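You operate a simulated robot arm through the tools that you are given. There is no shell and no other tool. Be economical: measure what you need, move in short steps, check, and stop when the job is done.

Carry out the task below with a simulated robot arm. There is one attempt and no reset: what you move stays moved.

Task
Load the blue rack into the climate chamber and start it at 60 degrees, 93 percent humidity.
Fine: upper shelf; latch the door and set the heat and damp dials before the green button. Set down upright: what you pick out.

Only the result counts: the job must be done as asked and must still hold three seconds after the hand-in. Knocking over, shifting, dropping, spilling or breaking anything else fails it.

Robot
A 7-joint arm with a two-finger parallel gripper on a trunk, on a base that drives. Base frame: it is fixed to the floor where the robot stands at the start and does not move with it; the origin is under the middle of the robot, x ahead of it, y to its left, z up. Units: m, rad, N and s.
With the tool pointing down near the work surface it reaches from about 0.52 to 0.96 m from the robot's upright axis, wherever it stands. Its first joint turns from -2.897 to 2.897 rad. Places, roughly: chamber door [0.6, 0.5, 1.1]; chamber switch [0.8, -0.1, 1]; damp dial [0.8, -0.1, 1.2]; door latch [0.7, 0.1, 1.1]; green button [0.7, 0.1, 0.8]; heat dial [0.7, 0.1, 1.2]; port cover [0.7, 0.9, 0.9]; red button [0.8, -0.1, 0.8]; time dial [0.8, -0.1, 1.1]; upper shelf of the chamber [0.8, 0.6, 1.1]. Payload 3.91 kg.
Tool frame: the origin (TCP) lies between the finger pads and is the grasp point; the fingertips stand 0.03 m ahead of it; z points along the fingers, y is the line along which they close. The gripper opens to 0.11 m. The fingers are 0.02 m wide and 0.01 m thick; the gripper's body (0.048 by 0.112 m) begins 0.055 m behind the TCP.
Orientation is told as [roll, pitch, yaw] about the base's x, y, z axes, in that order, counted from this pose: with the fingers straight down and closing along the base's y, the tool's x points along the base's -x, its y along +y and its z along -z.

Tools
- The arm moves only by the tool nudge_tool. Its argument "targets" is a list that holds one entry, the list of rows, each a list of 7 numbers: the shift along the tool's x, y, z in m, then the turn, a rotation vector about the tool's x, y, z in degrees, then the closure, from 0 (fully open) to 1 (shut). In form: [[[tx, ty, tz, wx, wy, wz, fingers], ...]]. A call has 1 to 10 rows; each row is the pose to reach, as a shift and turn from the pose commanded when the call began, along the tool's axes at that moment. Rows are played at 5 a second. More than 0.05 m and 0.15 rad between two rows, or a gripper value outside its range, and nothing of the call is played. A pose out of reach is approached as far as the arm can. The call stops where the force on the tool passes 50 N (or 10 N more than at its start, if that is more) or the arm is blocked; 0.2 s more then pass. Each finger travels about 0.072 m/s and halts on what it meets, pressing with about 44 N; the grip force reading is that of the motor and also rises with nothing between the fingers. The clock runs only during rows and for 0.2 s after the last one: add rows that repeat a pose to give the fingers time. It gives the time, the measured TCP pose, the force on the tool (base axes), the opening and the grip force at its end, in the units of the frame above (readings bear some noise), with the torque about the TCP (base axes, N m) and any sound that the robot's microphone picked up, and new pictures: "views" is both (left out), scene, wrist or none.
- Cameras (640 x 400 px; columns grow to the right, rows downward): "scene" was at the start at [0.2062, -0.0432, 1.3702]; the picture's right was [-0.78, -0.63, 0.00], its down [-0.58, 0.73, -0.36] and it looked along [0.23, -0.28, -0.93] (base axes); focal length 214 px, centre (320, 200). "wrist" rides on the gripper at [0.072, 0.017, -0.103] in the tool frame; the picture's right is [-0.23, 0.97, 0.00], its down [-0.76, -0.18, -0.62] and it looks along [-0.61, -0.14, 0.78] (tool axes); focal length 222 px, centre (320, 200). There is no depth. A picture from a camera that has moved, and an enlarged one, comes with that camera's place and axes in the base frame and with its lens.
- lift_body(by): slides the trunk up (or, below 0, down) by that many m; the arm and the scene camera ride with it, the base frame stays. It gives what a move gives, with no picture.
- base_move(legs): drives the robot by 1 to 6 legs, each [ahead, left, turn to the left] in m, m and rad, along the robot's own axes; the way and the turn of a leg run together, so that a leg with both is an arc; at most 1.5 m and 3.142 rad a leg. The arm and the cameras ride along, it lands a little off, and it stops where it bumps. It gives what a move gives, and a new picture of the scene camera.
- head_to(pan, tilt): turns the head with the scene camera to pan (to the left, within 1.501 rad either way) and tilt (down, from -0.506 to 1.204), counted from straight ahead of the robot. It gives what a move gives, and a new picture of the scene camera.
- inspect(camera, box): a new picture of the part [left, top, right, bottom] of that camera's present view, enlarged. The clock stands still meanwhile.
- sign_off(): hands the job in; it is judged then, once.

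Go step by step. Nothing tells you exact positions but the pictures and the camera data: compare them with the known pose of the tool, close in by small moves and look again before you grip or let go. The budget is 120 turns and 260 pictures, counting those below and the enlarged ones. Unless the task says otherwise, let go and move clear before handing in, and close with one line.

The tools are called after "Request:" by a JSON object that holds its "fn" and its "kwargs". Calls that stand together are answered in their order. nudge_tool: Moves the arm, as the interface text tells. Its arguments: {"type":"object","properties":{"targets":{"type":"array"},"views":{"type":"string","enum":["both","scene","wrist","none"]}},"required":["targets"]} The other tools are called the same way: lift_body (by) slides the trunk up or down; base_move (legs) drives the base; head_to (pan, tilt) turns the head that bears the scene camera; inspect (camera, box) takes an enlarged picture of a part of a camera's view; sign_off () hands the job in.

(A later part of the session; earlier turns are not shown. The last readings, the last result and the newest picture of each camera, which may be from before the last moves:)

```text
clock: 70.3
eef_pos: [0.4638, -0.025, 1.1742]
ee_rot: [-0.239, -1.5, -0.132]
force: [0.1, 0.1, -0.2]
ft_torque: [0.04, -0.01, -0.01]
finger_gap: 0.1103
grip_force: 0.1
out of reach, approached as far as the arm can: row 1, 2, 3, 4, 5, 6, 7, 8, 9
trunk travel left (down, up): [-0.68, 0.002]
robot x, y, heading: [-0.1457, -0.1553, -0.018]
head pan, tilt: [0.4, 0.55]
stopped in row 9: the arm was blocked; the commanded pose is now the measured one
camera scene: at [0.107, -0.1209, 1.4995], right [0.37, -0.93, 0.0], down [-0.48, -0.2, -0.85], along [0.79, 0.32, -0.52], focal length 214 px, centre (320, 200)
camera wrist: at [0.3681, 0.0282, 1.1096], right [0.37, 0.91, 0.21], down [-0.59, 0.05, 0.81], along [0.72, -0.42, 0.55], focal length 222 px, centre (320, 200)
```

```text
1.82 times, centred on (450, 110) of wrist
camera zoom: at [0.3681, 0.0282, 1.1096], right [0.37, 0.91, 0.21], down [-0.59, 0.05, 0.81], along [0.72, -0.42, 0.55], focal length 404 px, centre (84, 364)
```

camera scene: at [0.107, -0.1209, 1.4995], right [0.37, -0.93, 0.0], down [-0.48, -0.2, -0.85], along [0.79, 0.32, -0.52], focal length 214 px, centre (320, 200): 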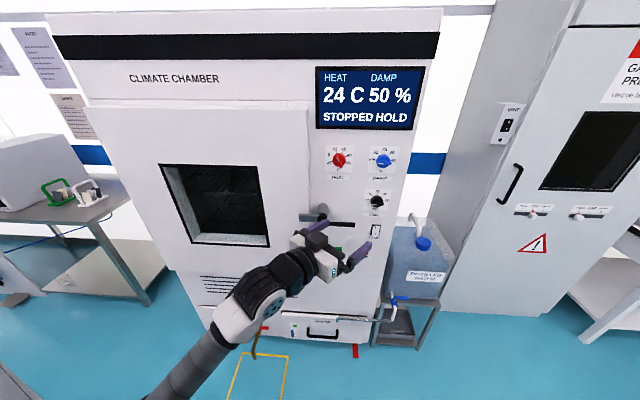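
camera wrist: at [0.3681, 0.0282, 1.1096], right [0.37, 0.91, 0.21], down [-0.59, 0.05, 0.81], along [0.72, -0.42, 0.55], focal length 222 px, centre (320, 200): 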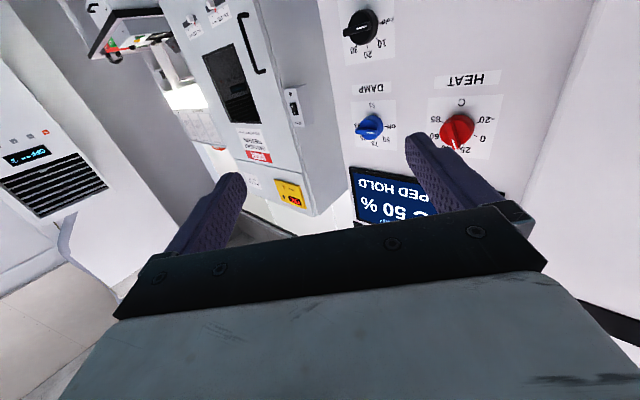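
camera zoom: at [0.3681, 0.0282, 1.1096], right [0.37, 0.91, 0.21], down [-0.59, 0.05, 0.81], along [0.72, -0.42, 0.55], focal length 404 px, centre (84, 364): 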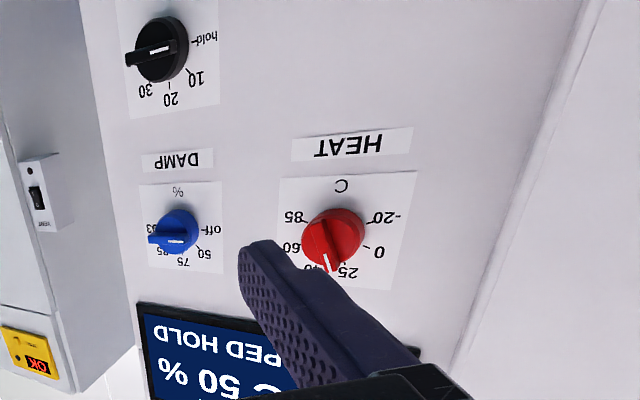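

Panel layout is clear: heat at 25, damp at off, time at hold. The latch lever (hub near y 0.11, z 1.05) has its black grip reaching right to about (0.67, -0.02, 1.06) and a tongue over the door; I'll push it down with closed fingers, first straightening the hand.

Request:
{"fn": "nudge_tool", "kwargs": {"targets": [[[0.01, 0.015, 0.02, -7, -1.3, 0, 1], [0.02, 0.03, 0.04, -14, -2.6, 0, 1], [0.04, 0.055, 0.074, -21, -4, 0, 1], [0.04, 0.055, 0.074, -21, -4, 0, 1], [0.04, 0.055, 0.074, -21, -4, 0, 1]]]}}

```text
clock: 71.5
eef_pos: [0.5503, -0.0005, 1.1299]
ee_rot: [-1.063, -1.565, 1.06]
force: [0.3, 0.2, 0.4]
ft_torque: [-0.01, 0.0, 0.02]
finger_gap: 0.0
grip_force: 37.9
trunk travel left (down, up): [-0.68, 0.002]
robot x, y, heading: [-0.1468, -0.1519, -0.016]
head pan, tilt: [0.4, 0.55]
camera scene: at [0.1076, -0.1209, 1.4992], right [0.37, -0.93, 0.0], down [-0.48, -0.2, -0.85], along [0.79, 0.32, -0.52], focal length 214 px, centre (320, 200)
camera wrist: at [0.4469, 0.0159, 1.0575], right [0.0, 0.97, 0.22], down [-0.62, -0.17, 0.76], along [0.78, -0.14, 0.61], focal length 222 px, centre (320, 200)
```

scene: 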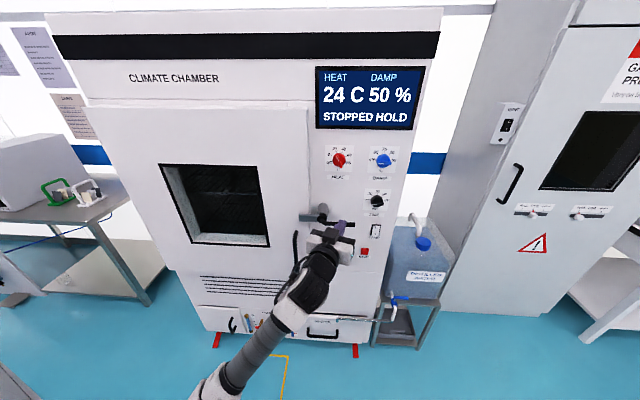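
wrist: 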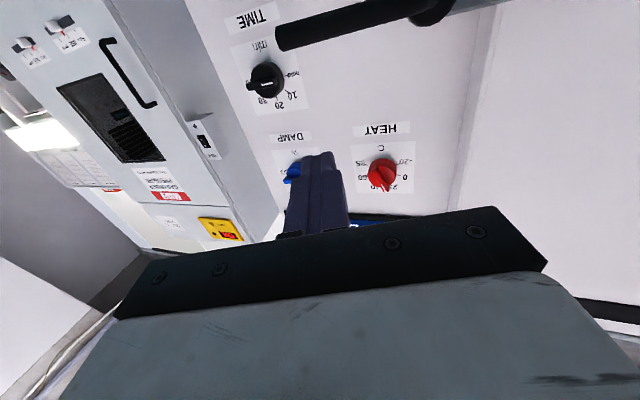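

The hand is aligned squarely. I slide the closed fingertips in just above the lever's end.

Request:
{"fn": "nudge_tool", "kwargs": {"targets": [[[0.015, 0.01, 0.03, 0, 0, 0, 1], [0.015, 0.01, 0.06, 0, 0, 0, 1], [0.015, 0.01, 0.1, 0, 0, 0, 1]]]}}

Request:
{"fn": "inspect", "kwargs": {"camera": "scene", "box": [270, 180, 400, 270]}}

```text
clock: 72.3
eef_pos: [0.6534, 0.0085, 1.1136]
ee_rot: [-1.001, -1.566, 0.994]
force: [0.4, -0.7, -0.8]
ft_torque: [-0.02, -0.02, 0.03]
finger_gap: 0.0001
grip_force: 37.8
trunk travel left (down, up): [-0.68, 0.002]
robot x, y, heading: [-0.148, -0.1553, -0.014]
head pan, tilt: [0.4, 0.55]
camera scene: at [0.1082, -0.121, 1.4991], right [0.37, -0.93, 0.0], down [-0.49, -0.2, -0.85], along [0.79, 0.32, -0.52], focal length 214 px, centre (320, 200)
camera wrist: at [0.5491, 0.0247, 1.0417], right [0.0, 0.97, 0.22], down [-0.62, -0.17, 0.76], along [0.78, -0.14, 0.61], focal length 222 px, centre (320, 200)
```

scene: 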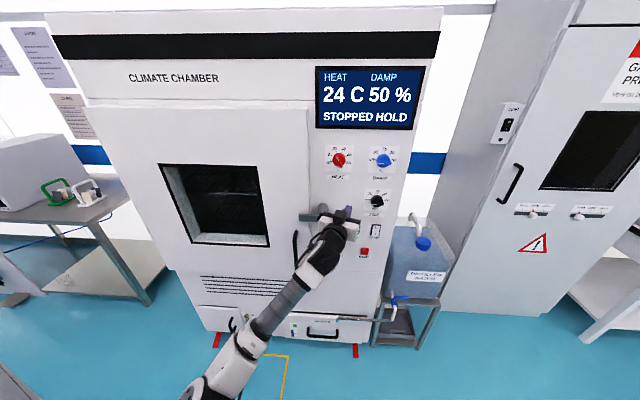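
wrist: 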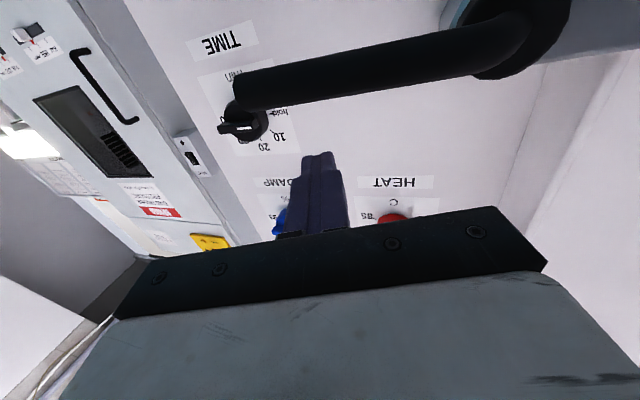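

```text
4.44 times, centred on (335, 225) of scene
camera zoom: at [0.1082, -0.121, 1.4991], right [0.37, -0.93, 0.0], down [-0.49, -0.2, -0.85], along [0.79, 0.32, -0.52], focal length 953 px, centre (253, 89)
```

zoom: 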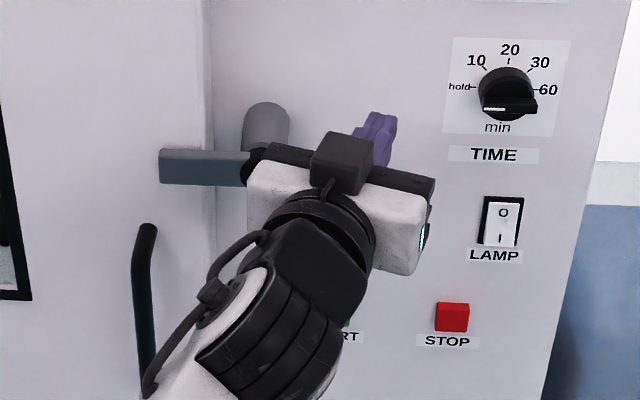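

The fingertip sits just above the lever end. Now I press it down along the arc.

Request:
{"fn": "nudge_tool", "kwargs": {"targets": [[[0.036, 0, 0, 0, 0, 0, 1], [0.065, -0.002, 0, 0, 0, 0, 1], [0.091, 0.002, 0, 0, 0, 0, 1], [0.115, 0.014, 0, 0, 0, 0, 1], [0.136, 0.031, 0, 0, 0, 0, 1], [0.151, 0.053, 0, 0, 0, 0, 1], [0.158, 0.069, 0, 0, 0, 0, 1]]]}}

Request:
{"fn": "inspect", "kwargs": {"camera": "scene", "box": [270, 180, 400, 270]}}

```text
clock: 73.9
eef_pos: [0.6494, 0.0652, 0.9597]
ee_rot: [-2.879, -1.563, 2.855]
force: [-18.3, -38.4, 13.1]
ft_torque: [0.26, 0.15, 0.8]
finger_gap: 0.0
grip_force: 37.9
trunk travel left (down, up): [-0.68, 0.002]
robot x, y, heading: [-0.1445, -0.1519, -0.022]
head pan, tilt: [0.4, 0.55]
camera scene: at [0.1047, -0.1263, 1.5003], right [0.37, -0.93, 0.0], down [-0.48, -0.19, -0.85], along [0.79, 0.32, -0.52], focal length 214 px, centre (320, 200)
camera wrist: at [0.5469, 0.0838, 0.8862], right [0.02, 0.97, 0.23], down [-0.63, -0.16, 0.76], along [0.77, -0.16, 0.61], focal length 222 px, centre (320, 200)
```

scene: 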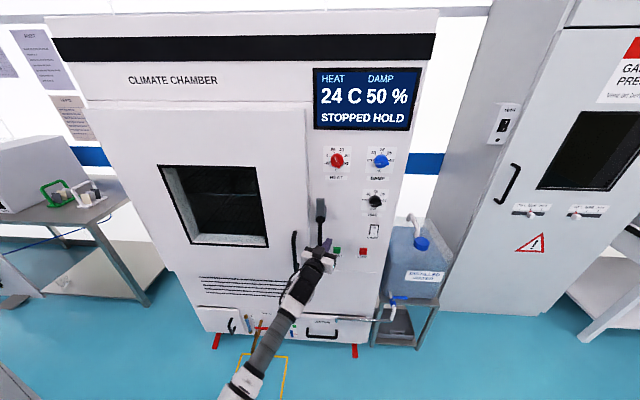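
wrist: 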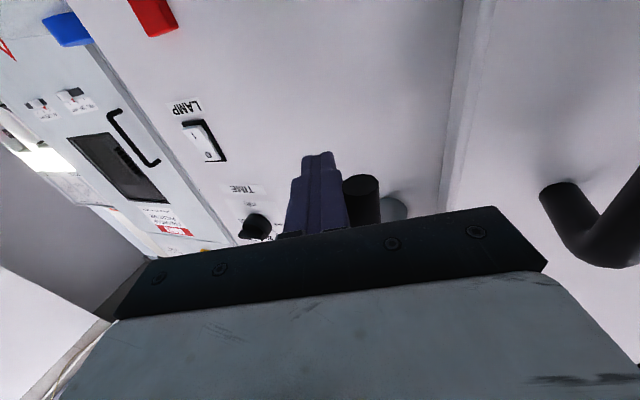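

```text
4.44 times, centred on (335, 225) of scene
camera zoom: at [0.1047, -0.1263, 1.5003], right [0.37, -0.93, 0.0], down [-0.48, -0.19, -0.85], along [0.79, 0.32, -0.52], focal length 953 px, centre (253, 89)
```

zoom: 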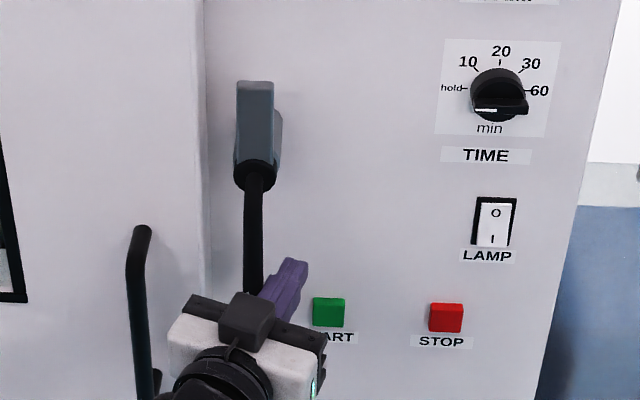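

The latch is open: the tongue points up, clear of the door. I back off, open the fingers and line up on the door's vertical handle near (0.61, 0.17, 0.93).

Request:
{"fn": "nudge_tool", "kwargs": {"targets": [[[0, -0.005, -0.04, 0, 0, 0, 1], [0, -0.005, -0.08, 0, 0, 0, 0.5], [0, 0.01, -0.12, 0, 0, 0, 0.0], [0.01, 0.05, -0.14, 0, 0, 0, 0], [0.027, 0.09, -0.14, 0, 0, 0, 0], [0.027, 0.09, -0.14, 0, 0, 0, 0]]]}}

Request:
{"fn": "inspect", "kwargs": {"camera": "scene", "box": [250, 190, 380, 290]}}

```text
clock: 74.9
eef_pos: [0.5716, 0.011, 0.9584]
ee_rot: [-2.226, -1.4, 2.055]
force: [0.2, 0.0, 0.2]
ft_torque: [0.0, 0.0, -0.01]
finger_gap: 0.1084
grip_force: 0.1
trunk travel left (down, up): [-0.68, 0.002]
robot x, y, heading: [-0.1458, -0.1497, -0.023]
head pan, tilt: [0.4, 0.55]
stopped in row 4: the arm was blocked; the commanded pose is now the measured one
camera scene: at [0.1087, -0.1192, 1.4982], right [0.37, -0.93, 0.0], down [-0.49, -0.19, -0.85], along [0.79, 0.31, -0.52], focal length 214 px, centre (320, 200)
camera wrist: at [0.4791, 0.0339, 0.8742], right [0.15, 0.98, 0.09], down [-0.7, 0.04, 0.71], along [0.7, -0.17, 0.7], focal length 222 px, centre (320, 200)
```

scene: 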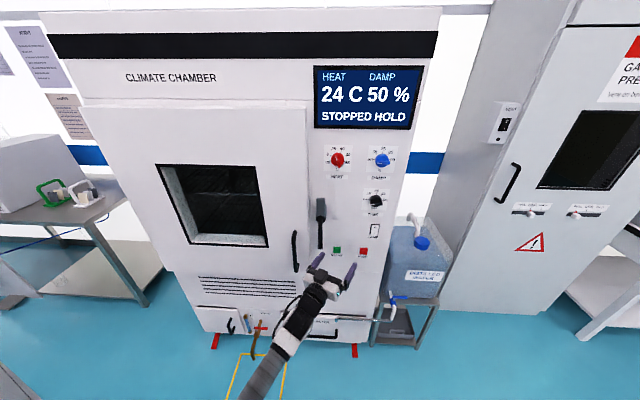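
wrist: 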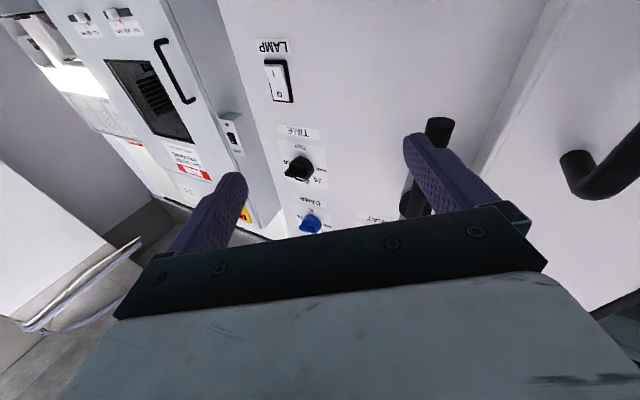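

```text
4.00 times, centred on (315, 240) of scene
camera zoom: at [0.1087, -0.1192, 1.4982], right [0.37, -0.93, 0.0], down [-0.49, -0.19, -0.85], along [0.79, 0.31, -0.52], focal length 858 px, centre (340, 40)
```

zoom: 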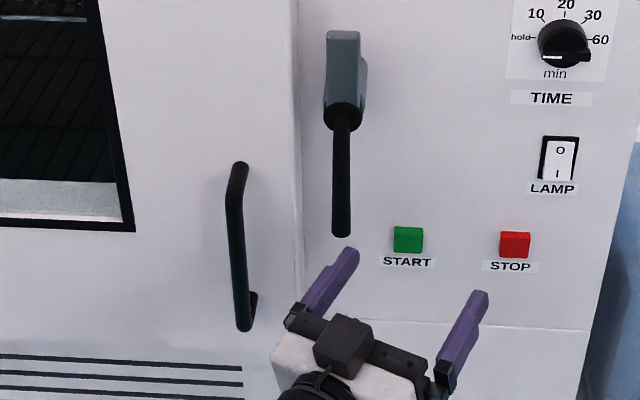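

The arm met a limit down low; lowering the trunk gives a better arm posture. I raise the hand relative to the trunk, straighten it and lower the trunk.

Request:
{"fn": "nudge_tool", "kwargs": {"targets": [[[-0.03, 0, -0.02, 0, -3, 0, 0], [-0.07, 0, -0.04, 0, -6, 0, 0], [-0.11, 0, -0.06, 0, -9, 0, 0], [-0.15, 0, -0.08, 0, -10, 0, 0]]], "views": "none"}}

Request:
{"fn": "lift_body", "kwargs": {"by": -0.2}}

Request:
{"fn": "inspect", "kwargs": {"camera": "wrist", "box": [0, 0, 640, 400]}}

Request:
{"fn": "inspect", "kwargs": {"camera": "scene", "box": [200, 130, 460, 330]}}

```text
clock: 75.7
eef_pos: [0.5418, -0.0386, 1.0559]
ee_rot: [-2.559, -1.212, 2.246]
force: [-1.1, -1.0, -0.1]
ft_torque: [0.0, -0.01, 0.02]
finger_gap: 0.11
grip_force: 0.1
trunk travel left (down, up): [-0.68, 0.002]
robot x, y, heading: [-0.1457, -0.1481, -0.028]
head pan, tilt: [0.4, 0.55]
stopped in row 3: the arm was blocked; the commanded pose is now the measured one
```

```text
clock: 77.8
eef_pos: [0.5478, -0.0441, 0.853]
ee_rot: [-2.553, -1.219, 2.235]
force: [0.6, -0.2, -0.5]
ft_torque: [0.01, 0.0, 0.0]
finger_gap: 0.11
grip_force: 0.0
trunk travel left (down, up): [-0.48, 0.202]
robot x, y, heading: [-0.1472, -0.1489, -0.025]
head pan, tilt: [0.4, 0.55]
```

```text
1.00 times, centred on (320, 200) of wrist (not enlarged: the box is as wide or as high as the picture)
camera zoom: at [0.4729, -0.0206, 0.752], right [0.28, 0.96, 0.03], down [-0.79, 0.22, 0.57], along [0.54, -0.18, 0.82], focal length 222 px, centre (320, 200)
```

zoom: 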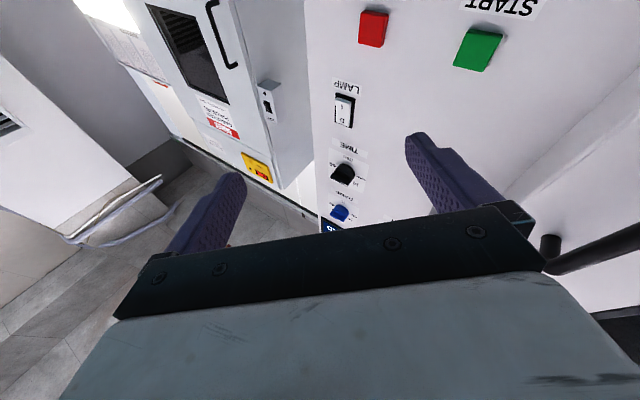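

```text
2.00 times, centred on (330, 230) of scene
camera zoom: at [0.1146, -0.1227, 1.2976], right [0.37, -0.93, -0.01], down [-0.49, -0.19, -0.85], along [0.79, 0.31, -0.53], focal length 429 px, centre (300, 140)
```

zoom: 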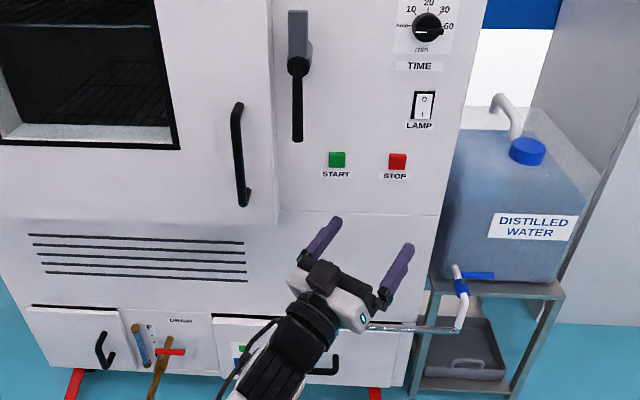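

The hand is tilted up and right now; with the trunk lower I straighten it and move left toward the handle at the same time.

Request:
{"fn": "nudge_tool", "kwargs": {"targets": [[[-0.028, 0.02, -0.011, -3.8, 3.1, 2.1, 0], [-0.056, 0.04, -0.022, -7.6, 6.2, 4.2, 0], [-0.084, 0.06, -0.033, -11.4, 9.3, 6.3, 0], [-0.112, 0.08, -0.044, -15.2, 12.4, 8.4, 0], [-0.139, 0.098, -0.056, -18.9, 15.5, 10.5, 0], [-0.139, 0.098, -0.056, -18.9, 15.5, 10.5, 0]]]}}

```text
clock: 79.4
eef_pos: [0.5148, 0.0686, 0.9547]
ee_rot: [-1.515, -1.494, 1.433]
force: [0.3, -0.8, -0.4]
ft_torque: [0.01, -0.02, 0.02]
finger_gap: 0.1101
grip_force: 0.2
trunk travel left (down, up): [-0.48, 0.202]
robot x, y, heading: [-0.1501, -0.148, -0.027]
head pan, tilt: [0.4, 0.55]
stopped in row 6: the arm was blocked; the commanded pose is now the measured one
camera scene: at [0.1084, -0.1197, 1.3016], right [0.36, -0.93, 0.0], down [-0.49, -0.19, -0.85], along [0.79, 0.31, -0.52], focal length 214 px, centre (320, 200)
camera wrist: at [0.4136, 0.0872, 0.8813], right [0.08, 0.99, 0.15], down [-0.63, -0.07, 0.78], along [0.77, -0.16, 0.61], focal length 222 px, centre (320, 200)
```

scene: 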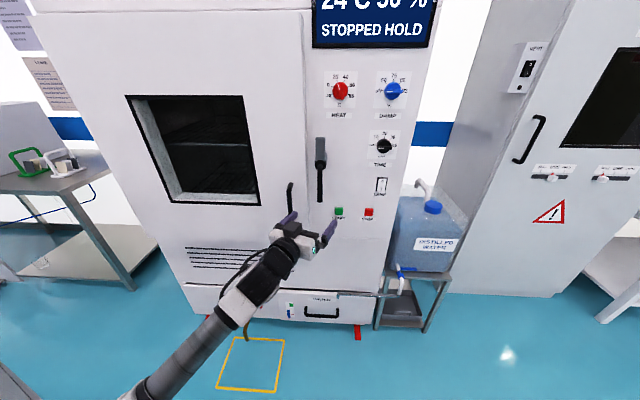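
wrist: 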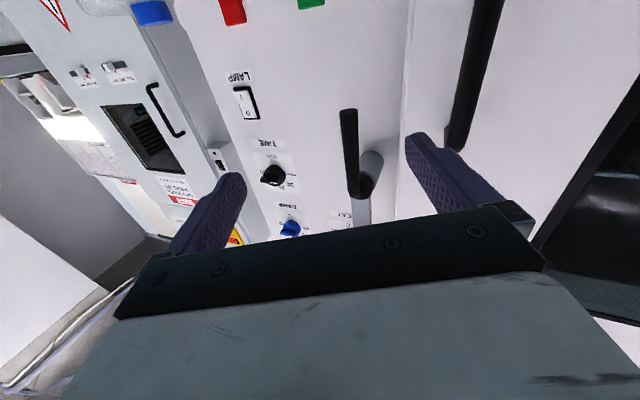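

The handle is at about y 0.18, top z 0.98. I strafe the base left 0.11 so that it lies between the fingers.

Request:
{"fn": "base_move", "kwargs": {"legs": [[0, 0.11, 0.02]]}}

Request:
{"fn": "inspect", "kwargs": {"camera": "wrist", "box": [0, 0, 640, 400]}}

```text
clock: 81.0
eef_pos: [0.5127, 0.1924, 0.9518]
ee_rot: [-1.492, -1.494, 1.435]
force: [0.4, 0.9, 0.2]
ft_torque: [0.02, -0.02, 0.02]
finger_gap: 0.1101
grip_force: 0.0
trunk travel left (down, up): [-0.48, 0.202]
robot x, y, heading: [-0.1432, -0.0396, -0.009]
head pan, tilt: [0.4, 0.55]
camera scene: at [0.1091, -0.0042, 1.2994], right [0.38, -0.92, 0.0], down [-0.48, -0.2, -0.85], along [0.79, 0.33, -0.52], focal length 214 px, centre (320, 200)
```

scene: 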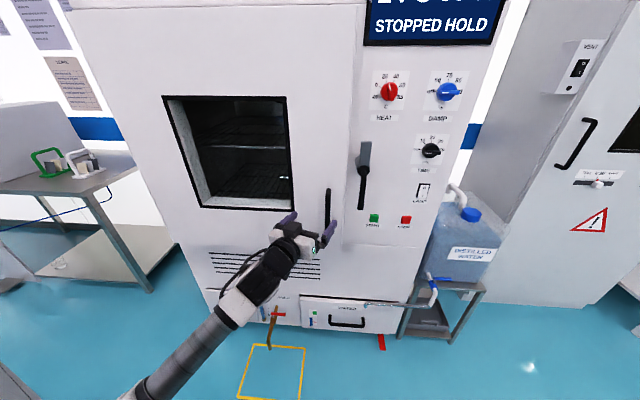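

```text
1.00 times, centred on (320, 200) of wrist (not enlarged: the box is as wide or as high as the picture)
camera zoom: at [0.4097, 0.2095, 0.8792], right [0.06, 0.99, 0.15], down [-0.62, -0.08, 0.78], along [0.78, -0.14, 0.61], focal length 222 px, centre (320, 200)
```

zoom: 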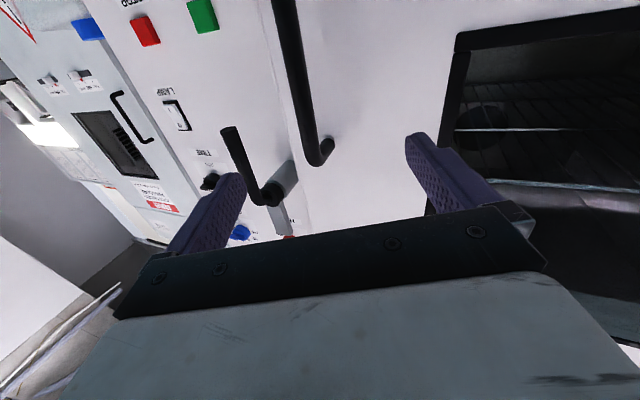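

The handle lies between the fingers. I advance and close on it.

Request:
{"fn": "nudge_tool", "kwargs": {"targets": [[[0.01, -0.007, 0.04, 0, 0, 0, 0], [0.03, -0.013, 0.07, 0, 0, 0, 0], [0.035, -0.014, 0.092, 0, 0, 0, 0], [0.035, -0.014, 0.092, 0, 0, 0, 1], [0.035, -0.014, 0.092, 0, 0, 0, 1], [0.035, -0.014, 0.092, 0, 0, 0, 1], [0.035, -0.014, 0.092, 0, 0, 0, 1], [0.035, -0.014, 0.092, 0, 0, 0, 1]]]}}

Request:
{"fn": "inspect", "kwargs": {"camera": "scene", "box": [260, 150, 380, 250]}}

```text
clock: 81.7
eef_pos: [0.5946, 0.1747, 0.9196]
ee_rot: [-1.493, -1.494, 1.438]
force: [-15.1, -3.6, -1.9]
ft_torque: [-0.04, -0.02, 0.84]
finger_gap: 0.1079
grip_force: 0.1
trunk travel left (down, up): [-0.48, 0.202]
robot x, y, heading: [-0.145, -0.0403, -0.006]
head pan, tilt: [0.4, 0.55]
stopped in row 3: the force on the tool passed its limit at 88 N (the readings are from after the stop); the commanded pose is now the measured one
camera scene: at [0.1082, -0.0044, 1.2994], right [0.39, -0.92, 0.0], down [-0.48, -0.2, -0.85], along [0.79, 0.33, -0.52], focal length 214 px, centre (320, 200)
camera wrist: at [0.491, 0.1908, 0.8468], right [0.05, 0.99, 0.15], down [-0.62, -0.09, 0.78], along [0.78, -0.14, 0.61], focal length 222 px, centre (320, 200)
```

scene: 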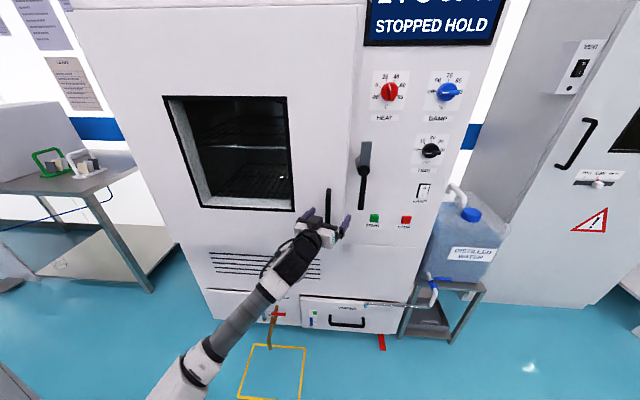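
wrist: 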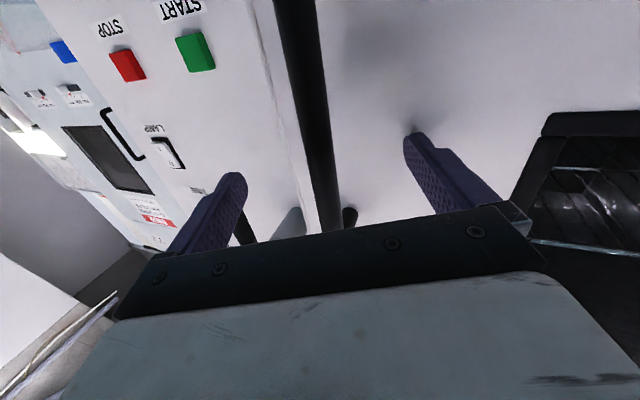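

```text
4.00 times, centred on (320, 200) of scene
camera zoom: at [0.1082, -0.0044, 1.2994], right [0.39, -0.92, 0.0], down [-0.48, -0.2, -0.85], along [0.79, 0.33, -0.52], focal length 858 px, centre (320, 200)
```

zoom: 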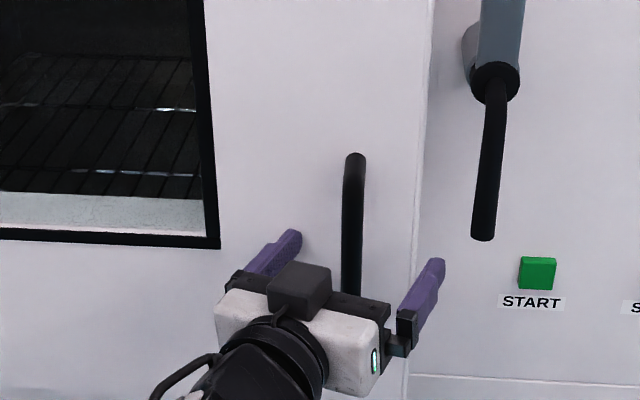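

The fingertip touched the door face (about x = 0.625); the bar is between the fingers. I back off 2 cm and close.

Request:
{"fn": "nudge_tool", "kwargs": {"targets": [[[0, 0, -0.012, 0, 0, 0, 0], [0, 0, -0.015, 0, 0, 0, 0.5], [0, 0, -0.015, 0, 0, 0, 1], [0, 0, -0.015, 0, 0, 0, 1], [0, 0, -0.015, 0, 0, 0, 1], [0, 0, -0.015, 0, 0, 0, 1], [0, 0, -0.015, 0, 0, 0, 1]]], "views": "wrist"}}

```text
clock: 83.3
eef_pos: [0.5802, 0.1779, 0.9183]
ee_rot: [-1.46, -1.496, 1.413]
force: [-2.8, 10.8, -1.9]
ft_torque: [1.09, 0.22, 0.25]
finger_gap: 0.0169
grip_force: 44.8
trunk travel left (down, up): [-0.48, 0.202]
robot x, y, heading: [-0.1461, -0.0366, 0.001]
head pan, tilt: [0.4, 0.55]
camera wrist: at [0.4768, 0.1936, 0.8462], right [0.05, 0.99, 0.15], down [-0.62, -0.09, 0.78], along [0.78, -0.13, 0.61], focal length 222 px, centre (320, 200)
```

wrist: 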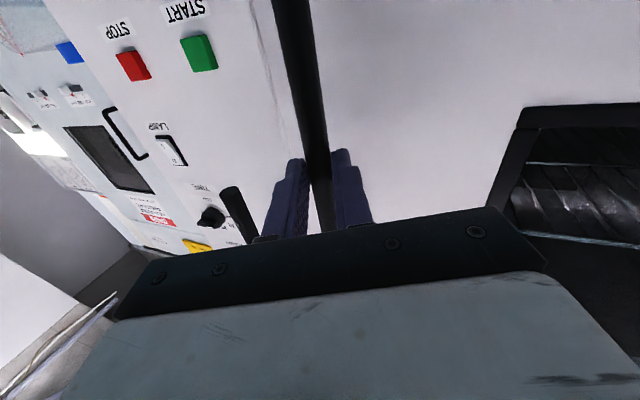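

The handle is gripped (gap 0.017). I pull the door open along its arc about a hinge near (0.66, 0.86).

Request:
{"fn": "nudge_tool", "kwargs": {"targets": [[[0, 0.002, -0.018, 1.5, 0, 0, 1], [0, 0.005, -0.0355, 3, 0, 0, 1], [0, 0.008, -0.053, 4.5, 0, 0, 1], [0, 0.012, -0.071, 6, 0, 0, 1], [0, 0.016, -0.088, 7.5, 0, 0, 1], [0, 0.021, -0.105, 9, 0, 0, 1]]]}}

```text
clock: 84.2
eef_pos: [0.5274, 0.1704, 0.9177]
ee_rot: [-1.613, -1.495, 1.448]
force: [1.3, -6.0, -0.1]
ft_torque: [0.99, 0.16, -0.27]
finger_gap: 0.017
grip_force: 45.4
trunk travel left (down, up): [-0.48, 0.202]
robot x, y, heading: [-0.145, -0.0382, -0.009]
head pan, tilt: [0.4, 0.55]
stopped in row 4: the force on the tool passed its limit at 55 N (the readings are from after the stop); the commanded pose is now the measured one
camera scene: at [0.1092, -0.0061, 1.2992], right [0.38, -0.92, 0.0], down [-0.48, -0.2, -0.85], along [0.79, 0.32, -0.52], focal length 214 px, centre (320, 200)
camera wrist: at [0.4278, 0.1977, 0.8447], right [0.16, 0.98, 0.15], down [-0.64, -0.02, 0.77], along [0.75, -0.22, 0.62], focal length 222 px, centre (320, 200)
```

scene: 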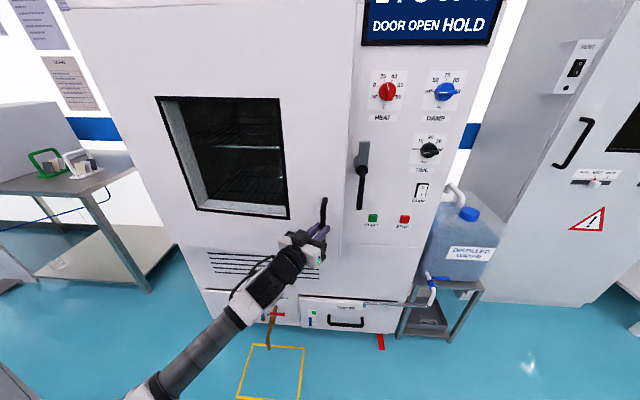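
wrist: 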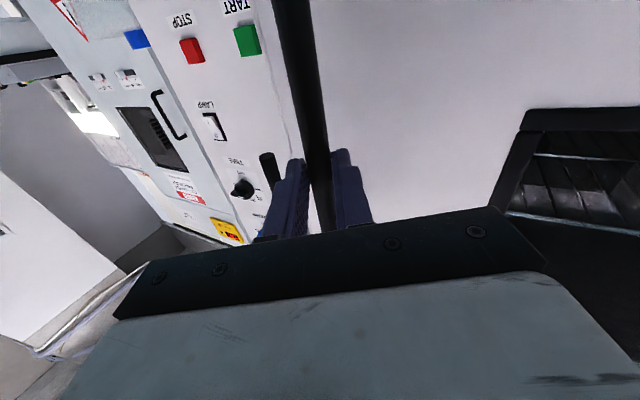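

The display says DOOR OPEN. I keep pulling more slowly.

Request:
{"fn": "nudge_tool", "kwargs": {"targets": [[[0, 0, -0.013, 1, 0, 0, 1], [0, 0.001, -0.026, 2, 0, 0, 1], [0, 0.002, -0.039, 3, 0, 0, 1], [0, 0.004, -0.051, 4, 0, 0, 1], [0, 0.006, -0.064, 5, 0, 0, 1], [0, 0.008, -0.077, 6, 0, 0, 1], [0, 0.01, -0.09, 7, 0, 0, 1], [0, 0.013, -0.103, 8, 0, 0, 1]]], "views": "scene"}}

```text
clock: 84.9
eef_pos: [0.5114, 0.1693, 0.9176]
ee_rot: [-1.618, -1.494, 1.383]
force: [-0.5, 9.8, -0.9]
ft_torque: [1.32, 1.06, 0.37]
finger_gap: 0.0172
grip_force: 44.8
trunk travel left (down, up): [-0.48, 0.202]
robot x, y, heading: [-0.1433, -0.0391, -0.009]
head pan, tilt: [0.4, 0.55]
stopped in row 3: the force on the tool passed its limit at 59 N (the readings are from after the stop); the commanded pose is now the measured one
camera scene: at [0.1094, -0.0031, 1.3002], right [0.39, -0.92, 0.0], down [-0.48, -0.2, -0.85], along [0.79, 0.33, -0.52], focal length 214 px, centre (320, 200)
```

scene: 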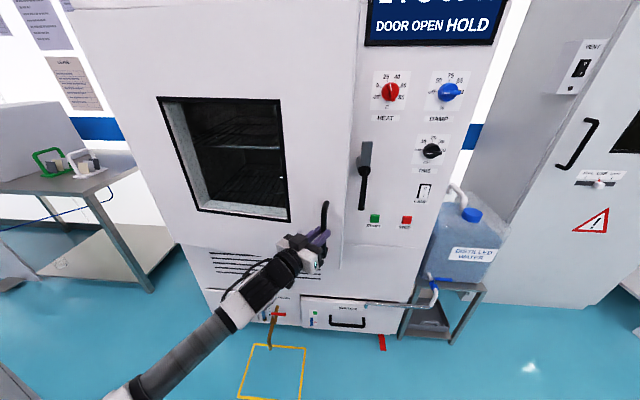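

Force stops again; I pull straighter and gentler.

Request:
{"fn": "nudge_tool", "kwargs": {"targets": [[[0, -0.001, -0.006, 0, 0, 0, 1], [0, -0.002, -0.012, 0, 0, 0, 1], [0, -0.0025, -0.018, 0, 0, 0, 1], [0, -0.003, -0.024, 0, 0, 0, 1], [0, -0.004, -0.03, 0, 0, 0, 1], [0, -0.005, -0.036, 0, 0, 0, 1], [0, -0.006, -0.042, 0, 0, 0, 1], [0, -0.0065, -0.048, 0, 0, 0, 1], [0, -0.007, -0.054, 0, 0, 0, 1], [0, -0.008, -0.06, 0, 0, 0, 1]]], "views": "scene"}}

```text
clock: 85.5
eef_pos: [0.5093, 0.169, 0.9173]
ee_rot: [-1.73, -1.488, 1.489]
force: [-1.2, 12.5, 0.0]
ft_torque: [1.31, 0.37, 0.46]
finger_gap: 0.0173
grip_force: 44.7
trunk travel left (down, up): [-0.48, 0.202]
robot x, y, heading: [-0.1476, -0.0367, 0.003]
head pan, tilt: [0.4, 0.55]
stopped in row 2: the force on the tool passed its limit at 55 N (the readings are from after the stop); the commanded pose is now the measured one
camera scene: at [0.1087, -0.0015, 1.2993], right [0.39, -0.92, 0.0], down [-0.48, -0.2, -0.85], along [0.79, 0.33, -0.52], focal length 214 px, centre (320, 200)
```

scene: 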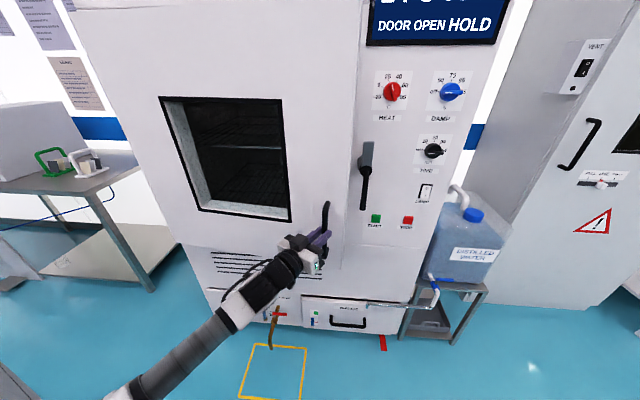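

Request:
{"fn": "inspect", "kwargs": {"camera": "scene", "box": [200, 150, 400, 290]}}

Request:
{"fn": "inspect", "kwargs": {"camera": "wrist", "box": [0, 0, 640, 400]}}

```text
2.86 times, centred on (300, 220) of scene
camera zoom: at [0.1087, -0.0015, 1.2993], right [0.39, -0.92, 0.0], down [-0.48, -0.2, -0.85], along [0.79, 0.33, -0.52], focal length 613 px, centre (377, 143)
```

zoom: 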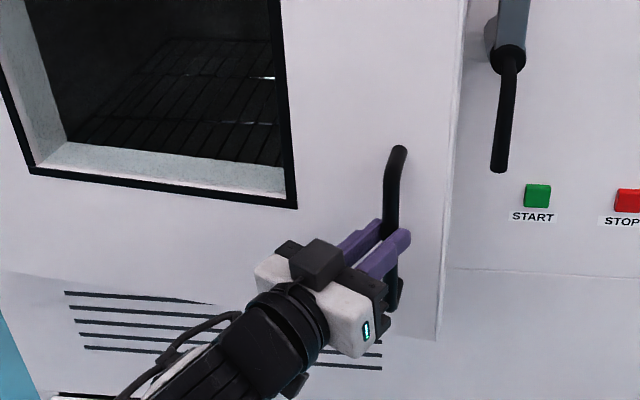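

```text
1.00 times, centred on (320, 200) of wrist (not enlarged: the box is as wide or as high as the picture)
camera zoom: at [0.4132, 0.2038, 0.8432], right [0.23, 0.96, 0.15], down [-0.64, 0.04, 0.77], along [0.73, -0.27, 0.63], focal length 222 px, centre (320, 200)
```

zoom: 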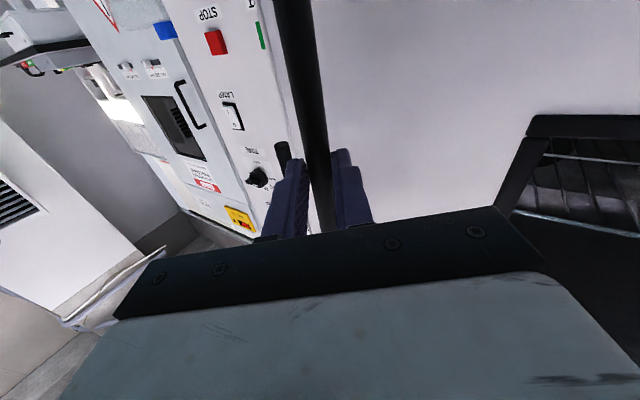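

The door is open by about 6 cm; the arm itself seems near its fold limit, so I pull with the base.

Request:
{"fn": "base_move", "kwargs": {"legs": [[-0.07, 0.005, 0]]}}

```text
clock: 86.7
eef_pos: [0.465, 0.1666, 0.9183]
ee_rot: [-1.782, -1.484, 1.507]
force: [-0.2, 0.2, -3.2]
ft_torque: [0.89, -0.72, -0.1]
finger_gap: 0.017
grip_force: 45.1
trunk travel left (down, up): [-0.48, 0.202]
robot x, y, heading: [-0.188, -0.0217, -0.012]
head pan, tilt: [0.4, 0.55]
stopped in leg 1: the force on the tool passed its limit at 52 N (the readings are from after the stop); the commanded pose is now the measured one
camera scene: at [0.0632, 0.0114, 1.2993], right [0.38, -0.93, 0.0], down [-0.48, -0.2, -0.85], along [0.79, 0.32, -0.52], focal length 214 px, centre (320, 200)
```

scene: 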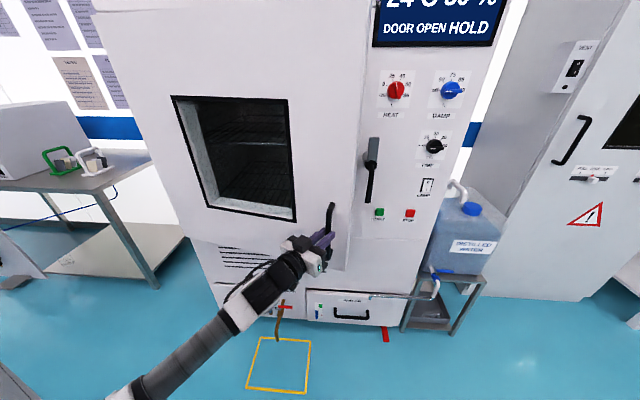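

The door is now ~10° open. I'll let go, slide the open hand down off the bar by lowering the trunk, then move the robot to the right side and pull the door by its edge from there.

Request:
{"fn": "nudge_tool", "kwargs": {"targets": [[[0, 0, 0, 0, 0, 0, 0.5], [0, 0, 0, 0, 0, 0, 0], [0, 0, 0, 0, 0, 0, 0], [0, 0, 0, 0, 0, 0, 0]]], "views": "none"}}

Request:
{"fn": "lift_body", "kwargs": {"by": -0.14}}

Request:
{"fn": "inspect", "kwargs": {"camera": "wrist", "box": [0, 0, 640, 400]}}

```text
clock: 87.7
eef_pos: [0.4637, 0.1669, 0.9184]
ee_rot: [-1.784, -1.481, 1.505]
force: [0.7, -0.3, -0.3]
ft_torque: [-0.02, -0.02, -0.03]
finger_gap: 0.1101
grip_force: 0.0
trunk travel left (down, up): [-0.48, 0.202]
robot x, y, heading: [-0.1917, -0.0202, -0.009]
head pan, tilt: [0.4, 0.55]
```

```text
clock: 89.4
eef_pos: [0.4724, 0.1584, 0.7721]
ee_rot: [-1.624, -1.482, 1.328]
force: [-0.7, 0.5, 0.2]
ft_torque: [0.02, 0.04, -0.01]
finger_gap: 0.11
grip_force: 0.1
trunk travel left (down, up): [-0.34, 0.342]
robot x, y, heading: [-0.195, -0.0204, -0.012]
head pan, tilt: [0.4, 0.55]
```

```text
1.00 times, centred on (320, 200) of wrist (not enlarged: the box is as wide or as high as the picture)
camera zoom: at [0.3776, 0.1985, 0.6972], right [0.29, 0.95, 0.14], down [-0.63, 0.08, 0.77], along [0.72, -0.31, 0.62], focal length 222 px, centre (320, 200)
```

zoom: 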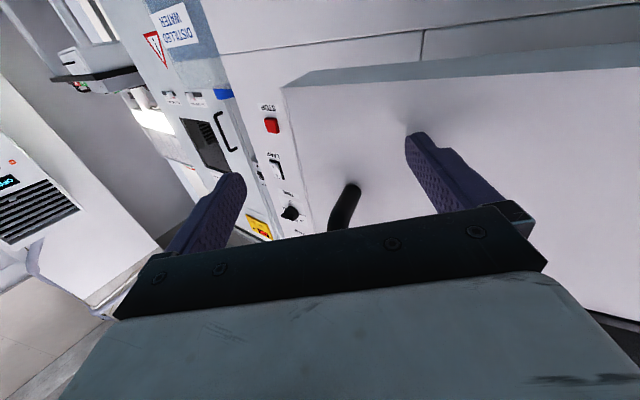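

The hand is now below the handle. I strafe left a little, raise the trunk clear of the handle, then drive to the right side.

Request:
{"fn": "base_move", "kwargs": {"legs": [[-0.02, 0.13, 0]]}}

Request:
{"fn": "lift_body", "kwargs": {"by": 0.34}}

```text
clock: 91.0
eef_pos: [0.4539, 0.2905, 0.7711]
ee_rot: [-1.651, -1.48, 1.357]
force: [0.7, -0.7, -0.7]
ft_torque: [-0.01, 0.0, -0.01]
finger_gap: 0.1099
grip_force: 0.1
trunk travel left (down, up): [-0.34, 0.342]
robot x, y, heading: [-0.2119, 0.1091, -0.008]
head pan, tilt: [0.4, 0.55]
camera scene: at [0.0535, 0.1431, 1.1566], right [0.38, -0.92, 0.0], down [-0.49, -0.2, -0.85], along [0.78, 0.32, -0.53], focal length 214 px, centre (320, 200)
```

scene: 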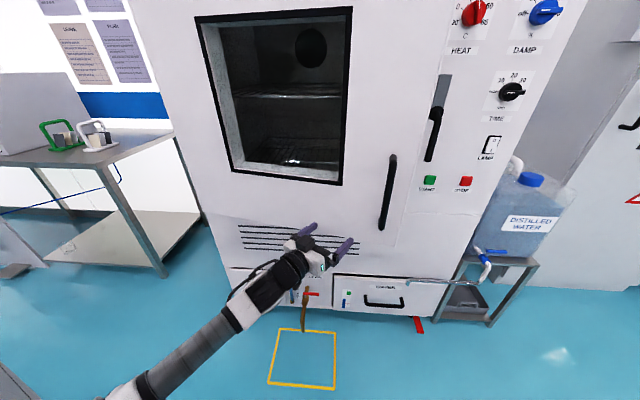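

```text
clock: 94.4
eef_pos: [0.4497, 0.2908, 1.1192]
ee_rot: [-1.764, -1.483, 1.471]
force: [0.4, 0.9, 1.2]
ft_torque: [-0.01, 0.0, -0.02]
finger_gap: 0.1101
grip_force: 0.1
trunk travel left (down, up): [-0.68, 0.002]
robot x, y, heading: [-0.2104, 0.1078, -0.009]
head pan, tilt: [0.4, 0.55]
```

Hand is clear in front of the door. I strafe to the right side of the door and turn left.

Request:
{"fn": "base_move", "kwargs": {"legs": [[0.02, -0.6, 0], [0.18, -0.1, 0], [0, 0, 0.8]]}}

Request:
{"fn": "head_to", "kwargs": {"pan": -0.2, "tilt": 0.5}}

Request:
{"fn": "inspect", "kwargs": {"camera": "wrist", "box": [0, 0, 640, 400]}}

```text
clock: 96.7
eef_pos: [0.4541, 0.1844, 1.1184]
ee_rot: [-1.762, -1.484, 1.464]
force: [0.1, -0.9, -0.1]
ft_torque: [0.0, 0.01, -0.05]
finger_gap: 0.11
grip_force: 0.1
trunk travel left (down, up): [-0.68, 0.002]
robot x, y, heading: [-0.203, 0.0061, -0.02]
head pan, tilt: [0.4, 0.55]
stopped in leg 1: the robot was blocked; the commanded pose is now the measured one
camera scene: at [0.0482, 0.0385, 1.4992], right [0.37, -0.93, 0.0], down [-0.48, -0.2, -0.85], along [0.79, 0.32, -0.52], focal length 214 px, centre (320, 200)
```

scene: 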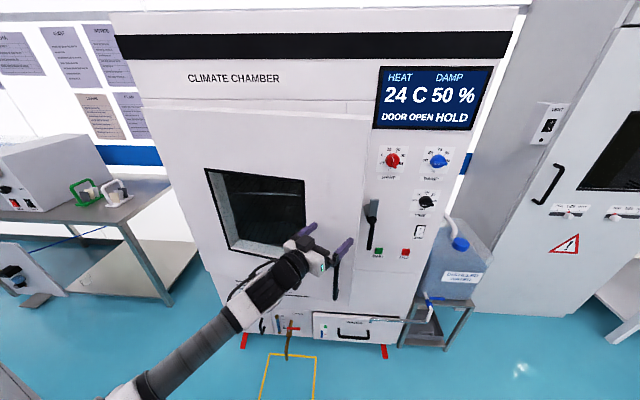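

```text
clock: 97.7
eef_pos: [0.4538, 0.1837, 1.118]
ee_rot: [-1.766, -1.481, 1.466]
force: [0.0, -0.5, -0.7]
ft_torque: [0.01, -0.02, -0.01]
finger_gap: 0.1098
grip_force: 0.1
trunk travel left (down, up): [-0.68, 0.002]
robot x, y, heading: [-0.2099, 0.0062, -0.018]
head pan, tilt: [-0.201, 0.499]
camera scene: at [0.0534, -0.0148, 1.5039], right [-0.21, -0.98, 0.0], down [-0.47, 0.1, -0.88], along [0.86, -0.19, -0.48], focal length 214 px, centre (320, 200)
```

scene: 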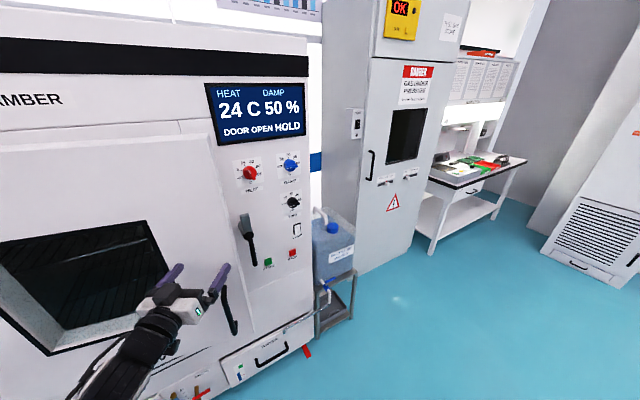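

```text
1.00 times, centred on (320, 200) of wrist (not enlarged: the box is as wide or as high as the picture)
camera zoom: at [0.3591, 0.2237, 1.0432], right [0.29, 0.95, 0.14], down [-0.64, 0.08, 0.76], along [0.71, -0.31, 0.63], focal length 222 px, centre (320, 200)
```

zoom: 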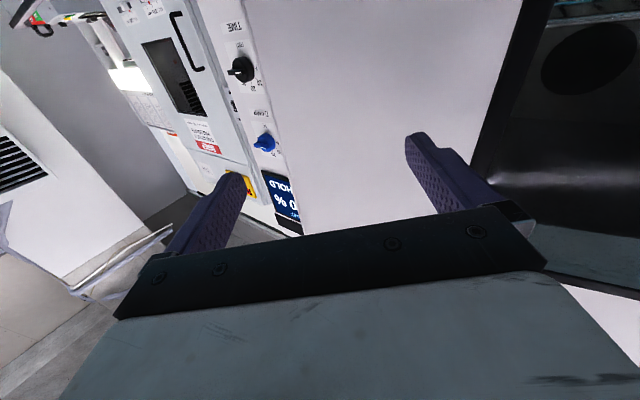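

The base brushed the desk edge (it slants), so I first move the hand right past the door edge, then drive diagonally.

Request:
{"fn": "nudge_tool", "kwargs": {"targets": [[[0, -0.045, 0.0, 0, 0, 0, 1], [0, -0.09, 0.0, 0, 0, 0, 1], [0, -0.135, 0.01, 0, 0, 0, 1], [0, -0.18, 0.02, 0, 0, 0, 1]]], "views": "none"}}

Request:
{"fn": "base_move", "kwargs": {"legs": [[0.08, -0.15, 0], [0.12, -0.4, 0.0]]}}

```text
clock: 98.7
eef_pos: [0.4847, 0.0315, 1.1215]
ee_rot: [-1.759, -1.483, 1.461]
force: [0.3, -1.1, -0.8]
ft_torque: [0.01, -0.02, 0.0]
finger_gap: 0.0
grip_force: 32.2
out of reach, approached as far as the arm can: row 2, 3, 4
trunk travel left (down, up): [-0.68, 0.002]
robot x, y, heading: [-0.2028, 0.0112, -0.017]
head pan, tilt: [-0.201, 0.499]
```

```text
clock: 103.8
eef_pos: [0.6792, -0.5209, 1.1218]
ee_rot: [-1.767, -1.486, 1.468]
force: [0.2, 0.3, 0.2]
ft_torque: [-0.04, -0.01, 0.02]
finger_gap: 0.0
grip_force: 37.7
trunk travel left (down, up): [-0.68, 0.002]
robot x, y, heading: [-0.0133, -0.5479, -0.012]
head pan, tilt: [-0.201, 0.499]
camera scene: at [0.2486, -0.5684, 1.5038], right [-0.21, -0.98, 0.0], down [-0.47, 0.1, -0.88], along [0.86, -0.19, -0.48], focal length 214 px, centre (320, 200)
```

scene: 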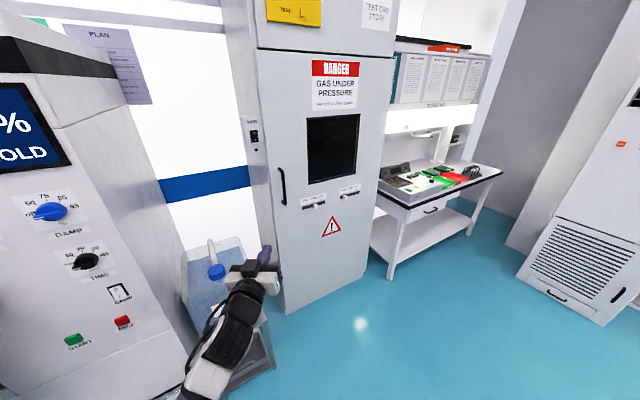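

Now I turn left in place; the hand sweeps clear of the panel.

Request:
{"fn": "base_move", "kwargs": {"legs": [[-0.03, 0, 0], [0, 0, 0.75]]}}

Request:
{"fn": "inspect", "kwargs": {"camera": "wrist", "box": [0, 0, 640, 400]}}

```text
clock: 106.7
eef_pos: [0.4452, -0.056, 1.1214]
ee_rot: [-1.767, -1.484, 2.219]
force: [-0.3, -0.1, 0.2]
ft_torque: [-0.04, -0.02, 0.0]
finger_gap: 0.0
grip_force: 36.9
trunk travel left (down, up): [-0.68, 0.002]
robot x, y, heading: [-0.0434, -0.5472, 0.739]
head pan, tilt: [-0.201, 0.499]
camera scene: at [0.1634, -0.3855, 1.5039], right [0.51, -0.86, 0.0], down [-0.41, -0.24, -0.88], along [0.76, 0.45, -0.48], focal length 214 px, centre (320, 200)
```

scene: 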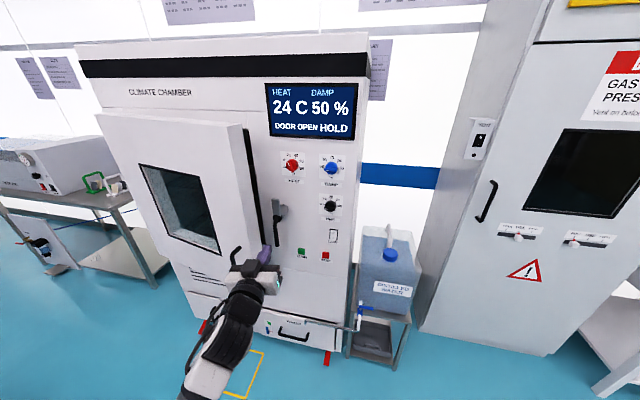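

```text
1.00 times, centred on (320, 200) of wrist (not enlarged: the box is as wide or as high as the picture)
camera zoom: at [0.3489, -0.0918, 1.0463], right [-0.44, 0.89, 0.14], down [-0.52, -0.38, 0.76], along [0.73, 0.26, 0.63], focal length 222 px, centre (320, 200)
```

zoom: 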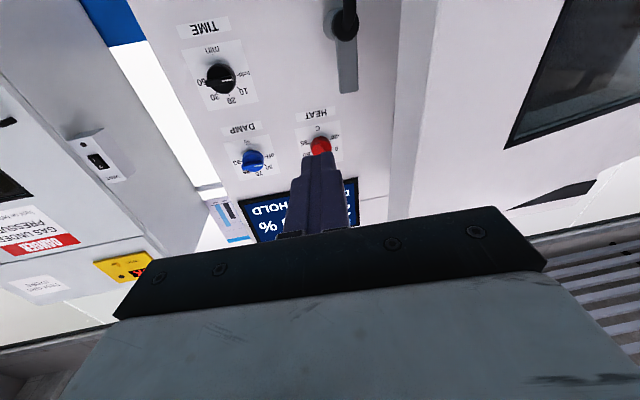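

Request:
{"fn": "inspect", "kwargs": {"camera": "scene", "box": [190, 130, 350, 290]}}

```text
2.50 times, centred on (270, 210) of scene
camera zoom: at [0.1634, -0.3855, 1.5039], right [0.51, -0.86, 0.0], down [-0.41, -0.24, -0.88], along [0.76, 0.45, -0.48], focal length 536 px, centre (445, 175)
```

zoom: 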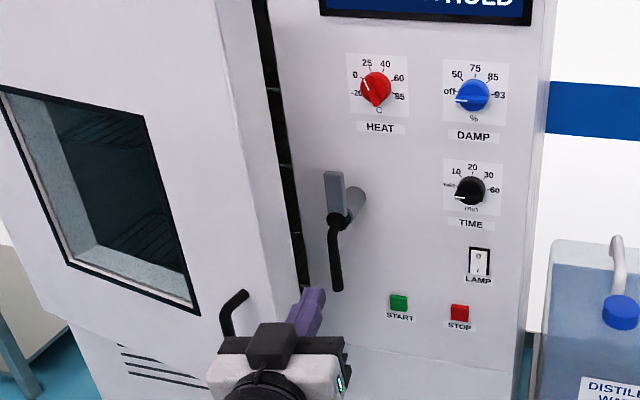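

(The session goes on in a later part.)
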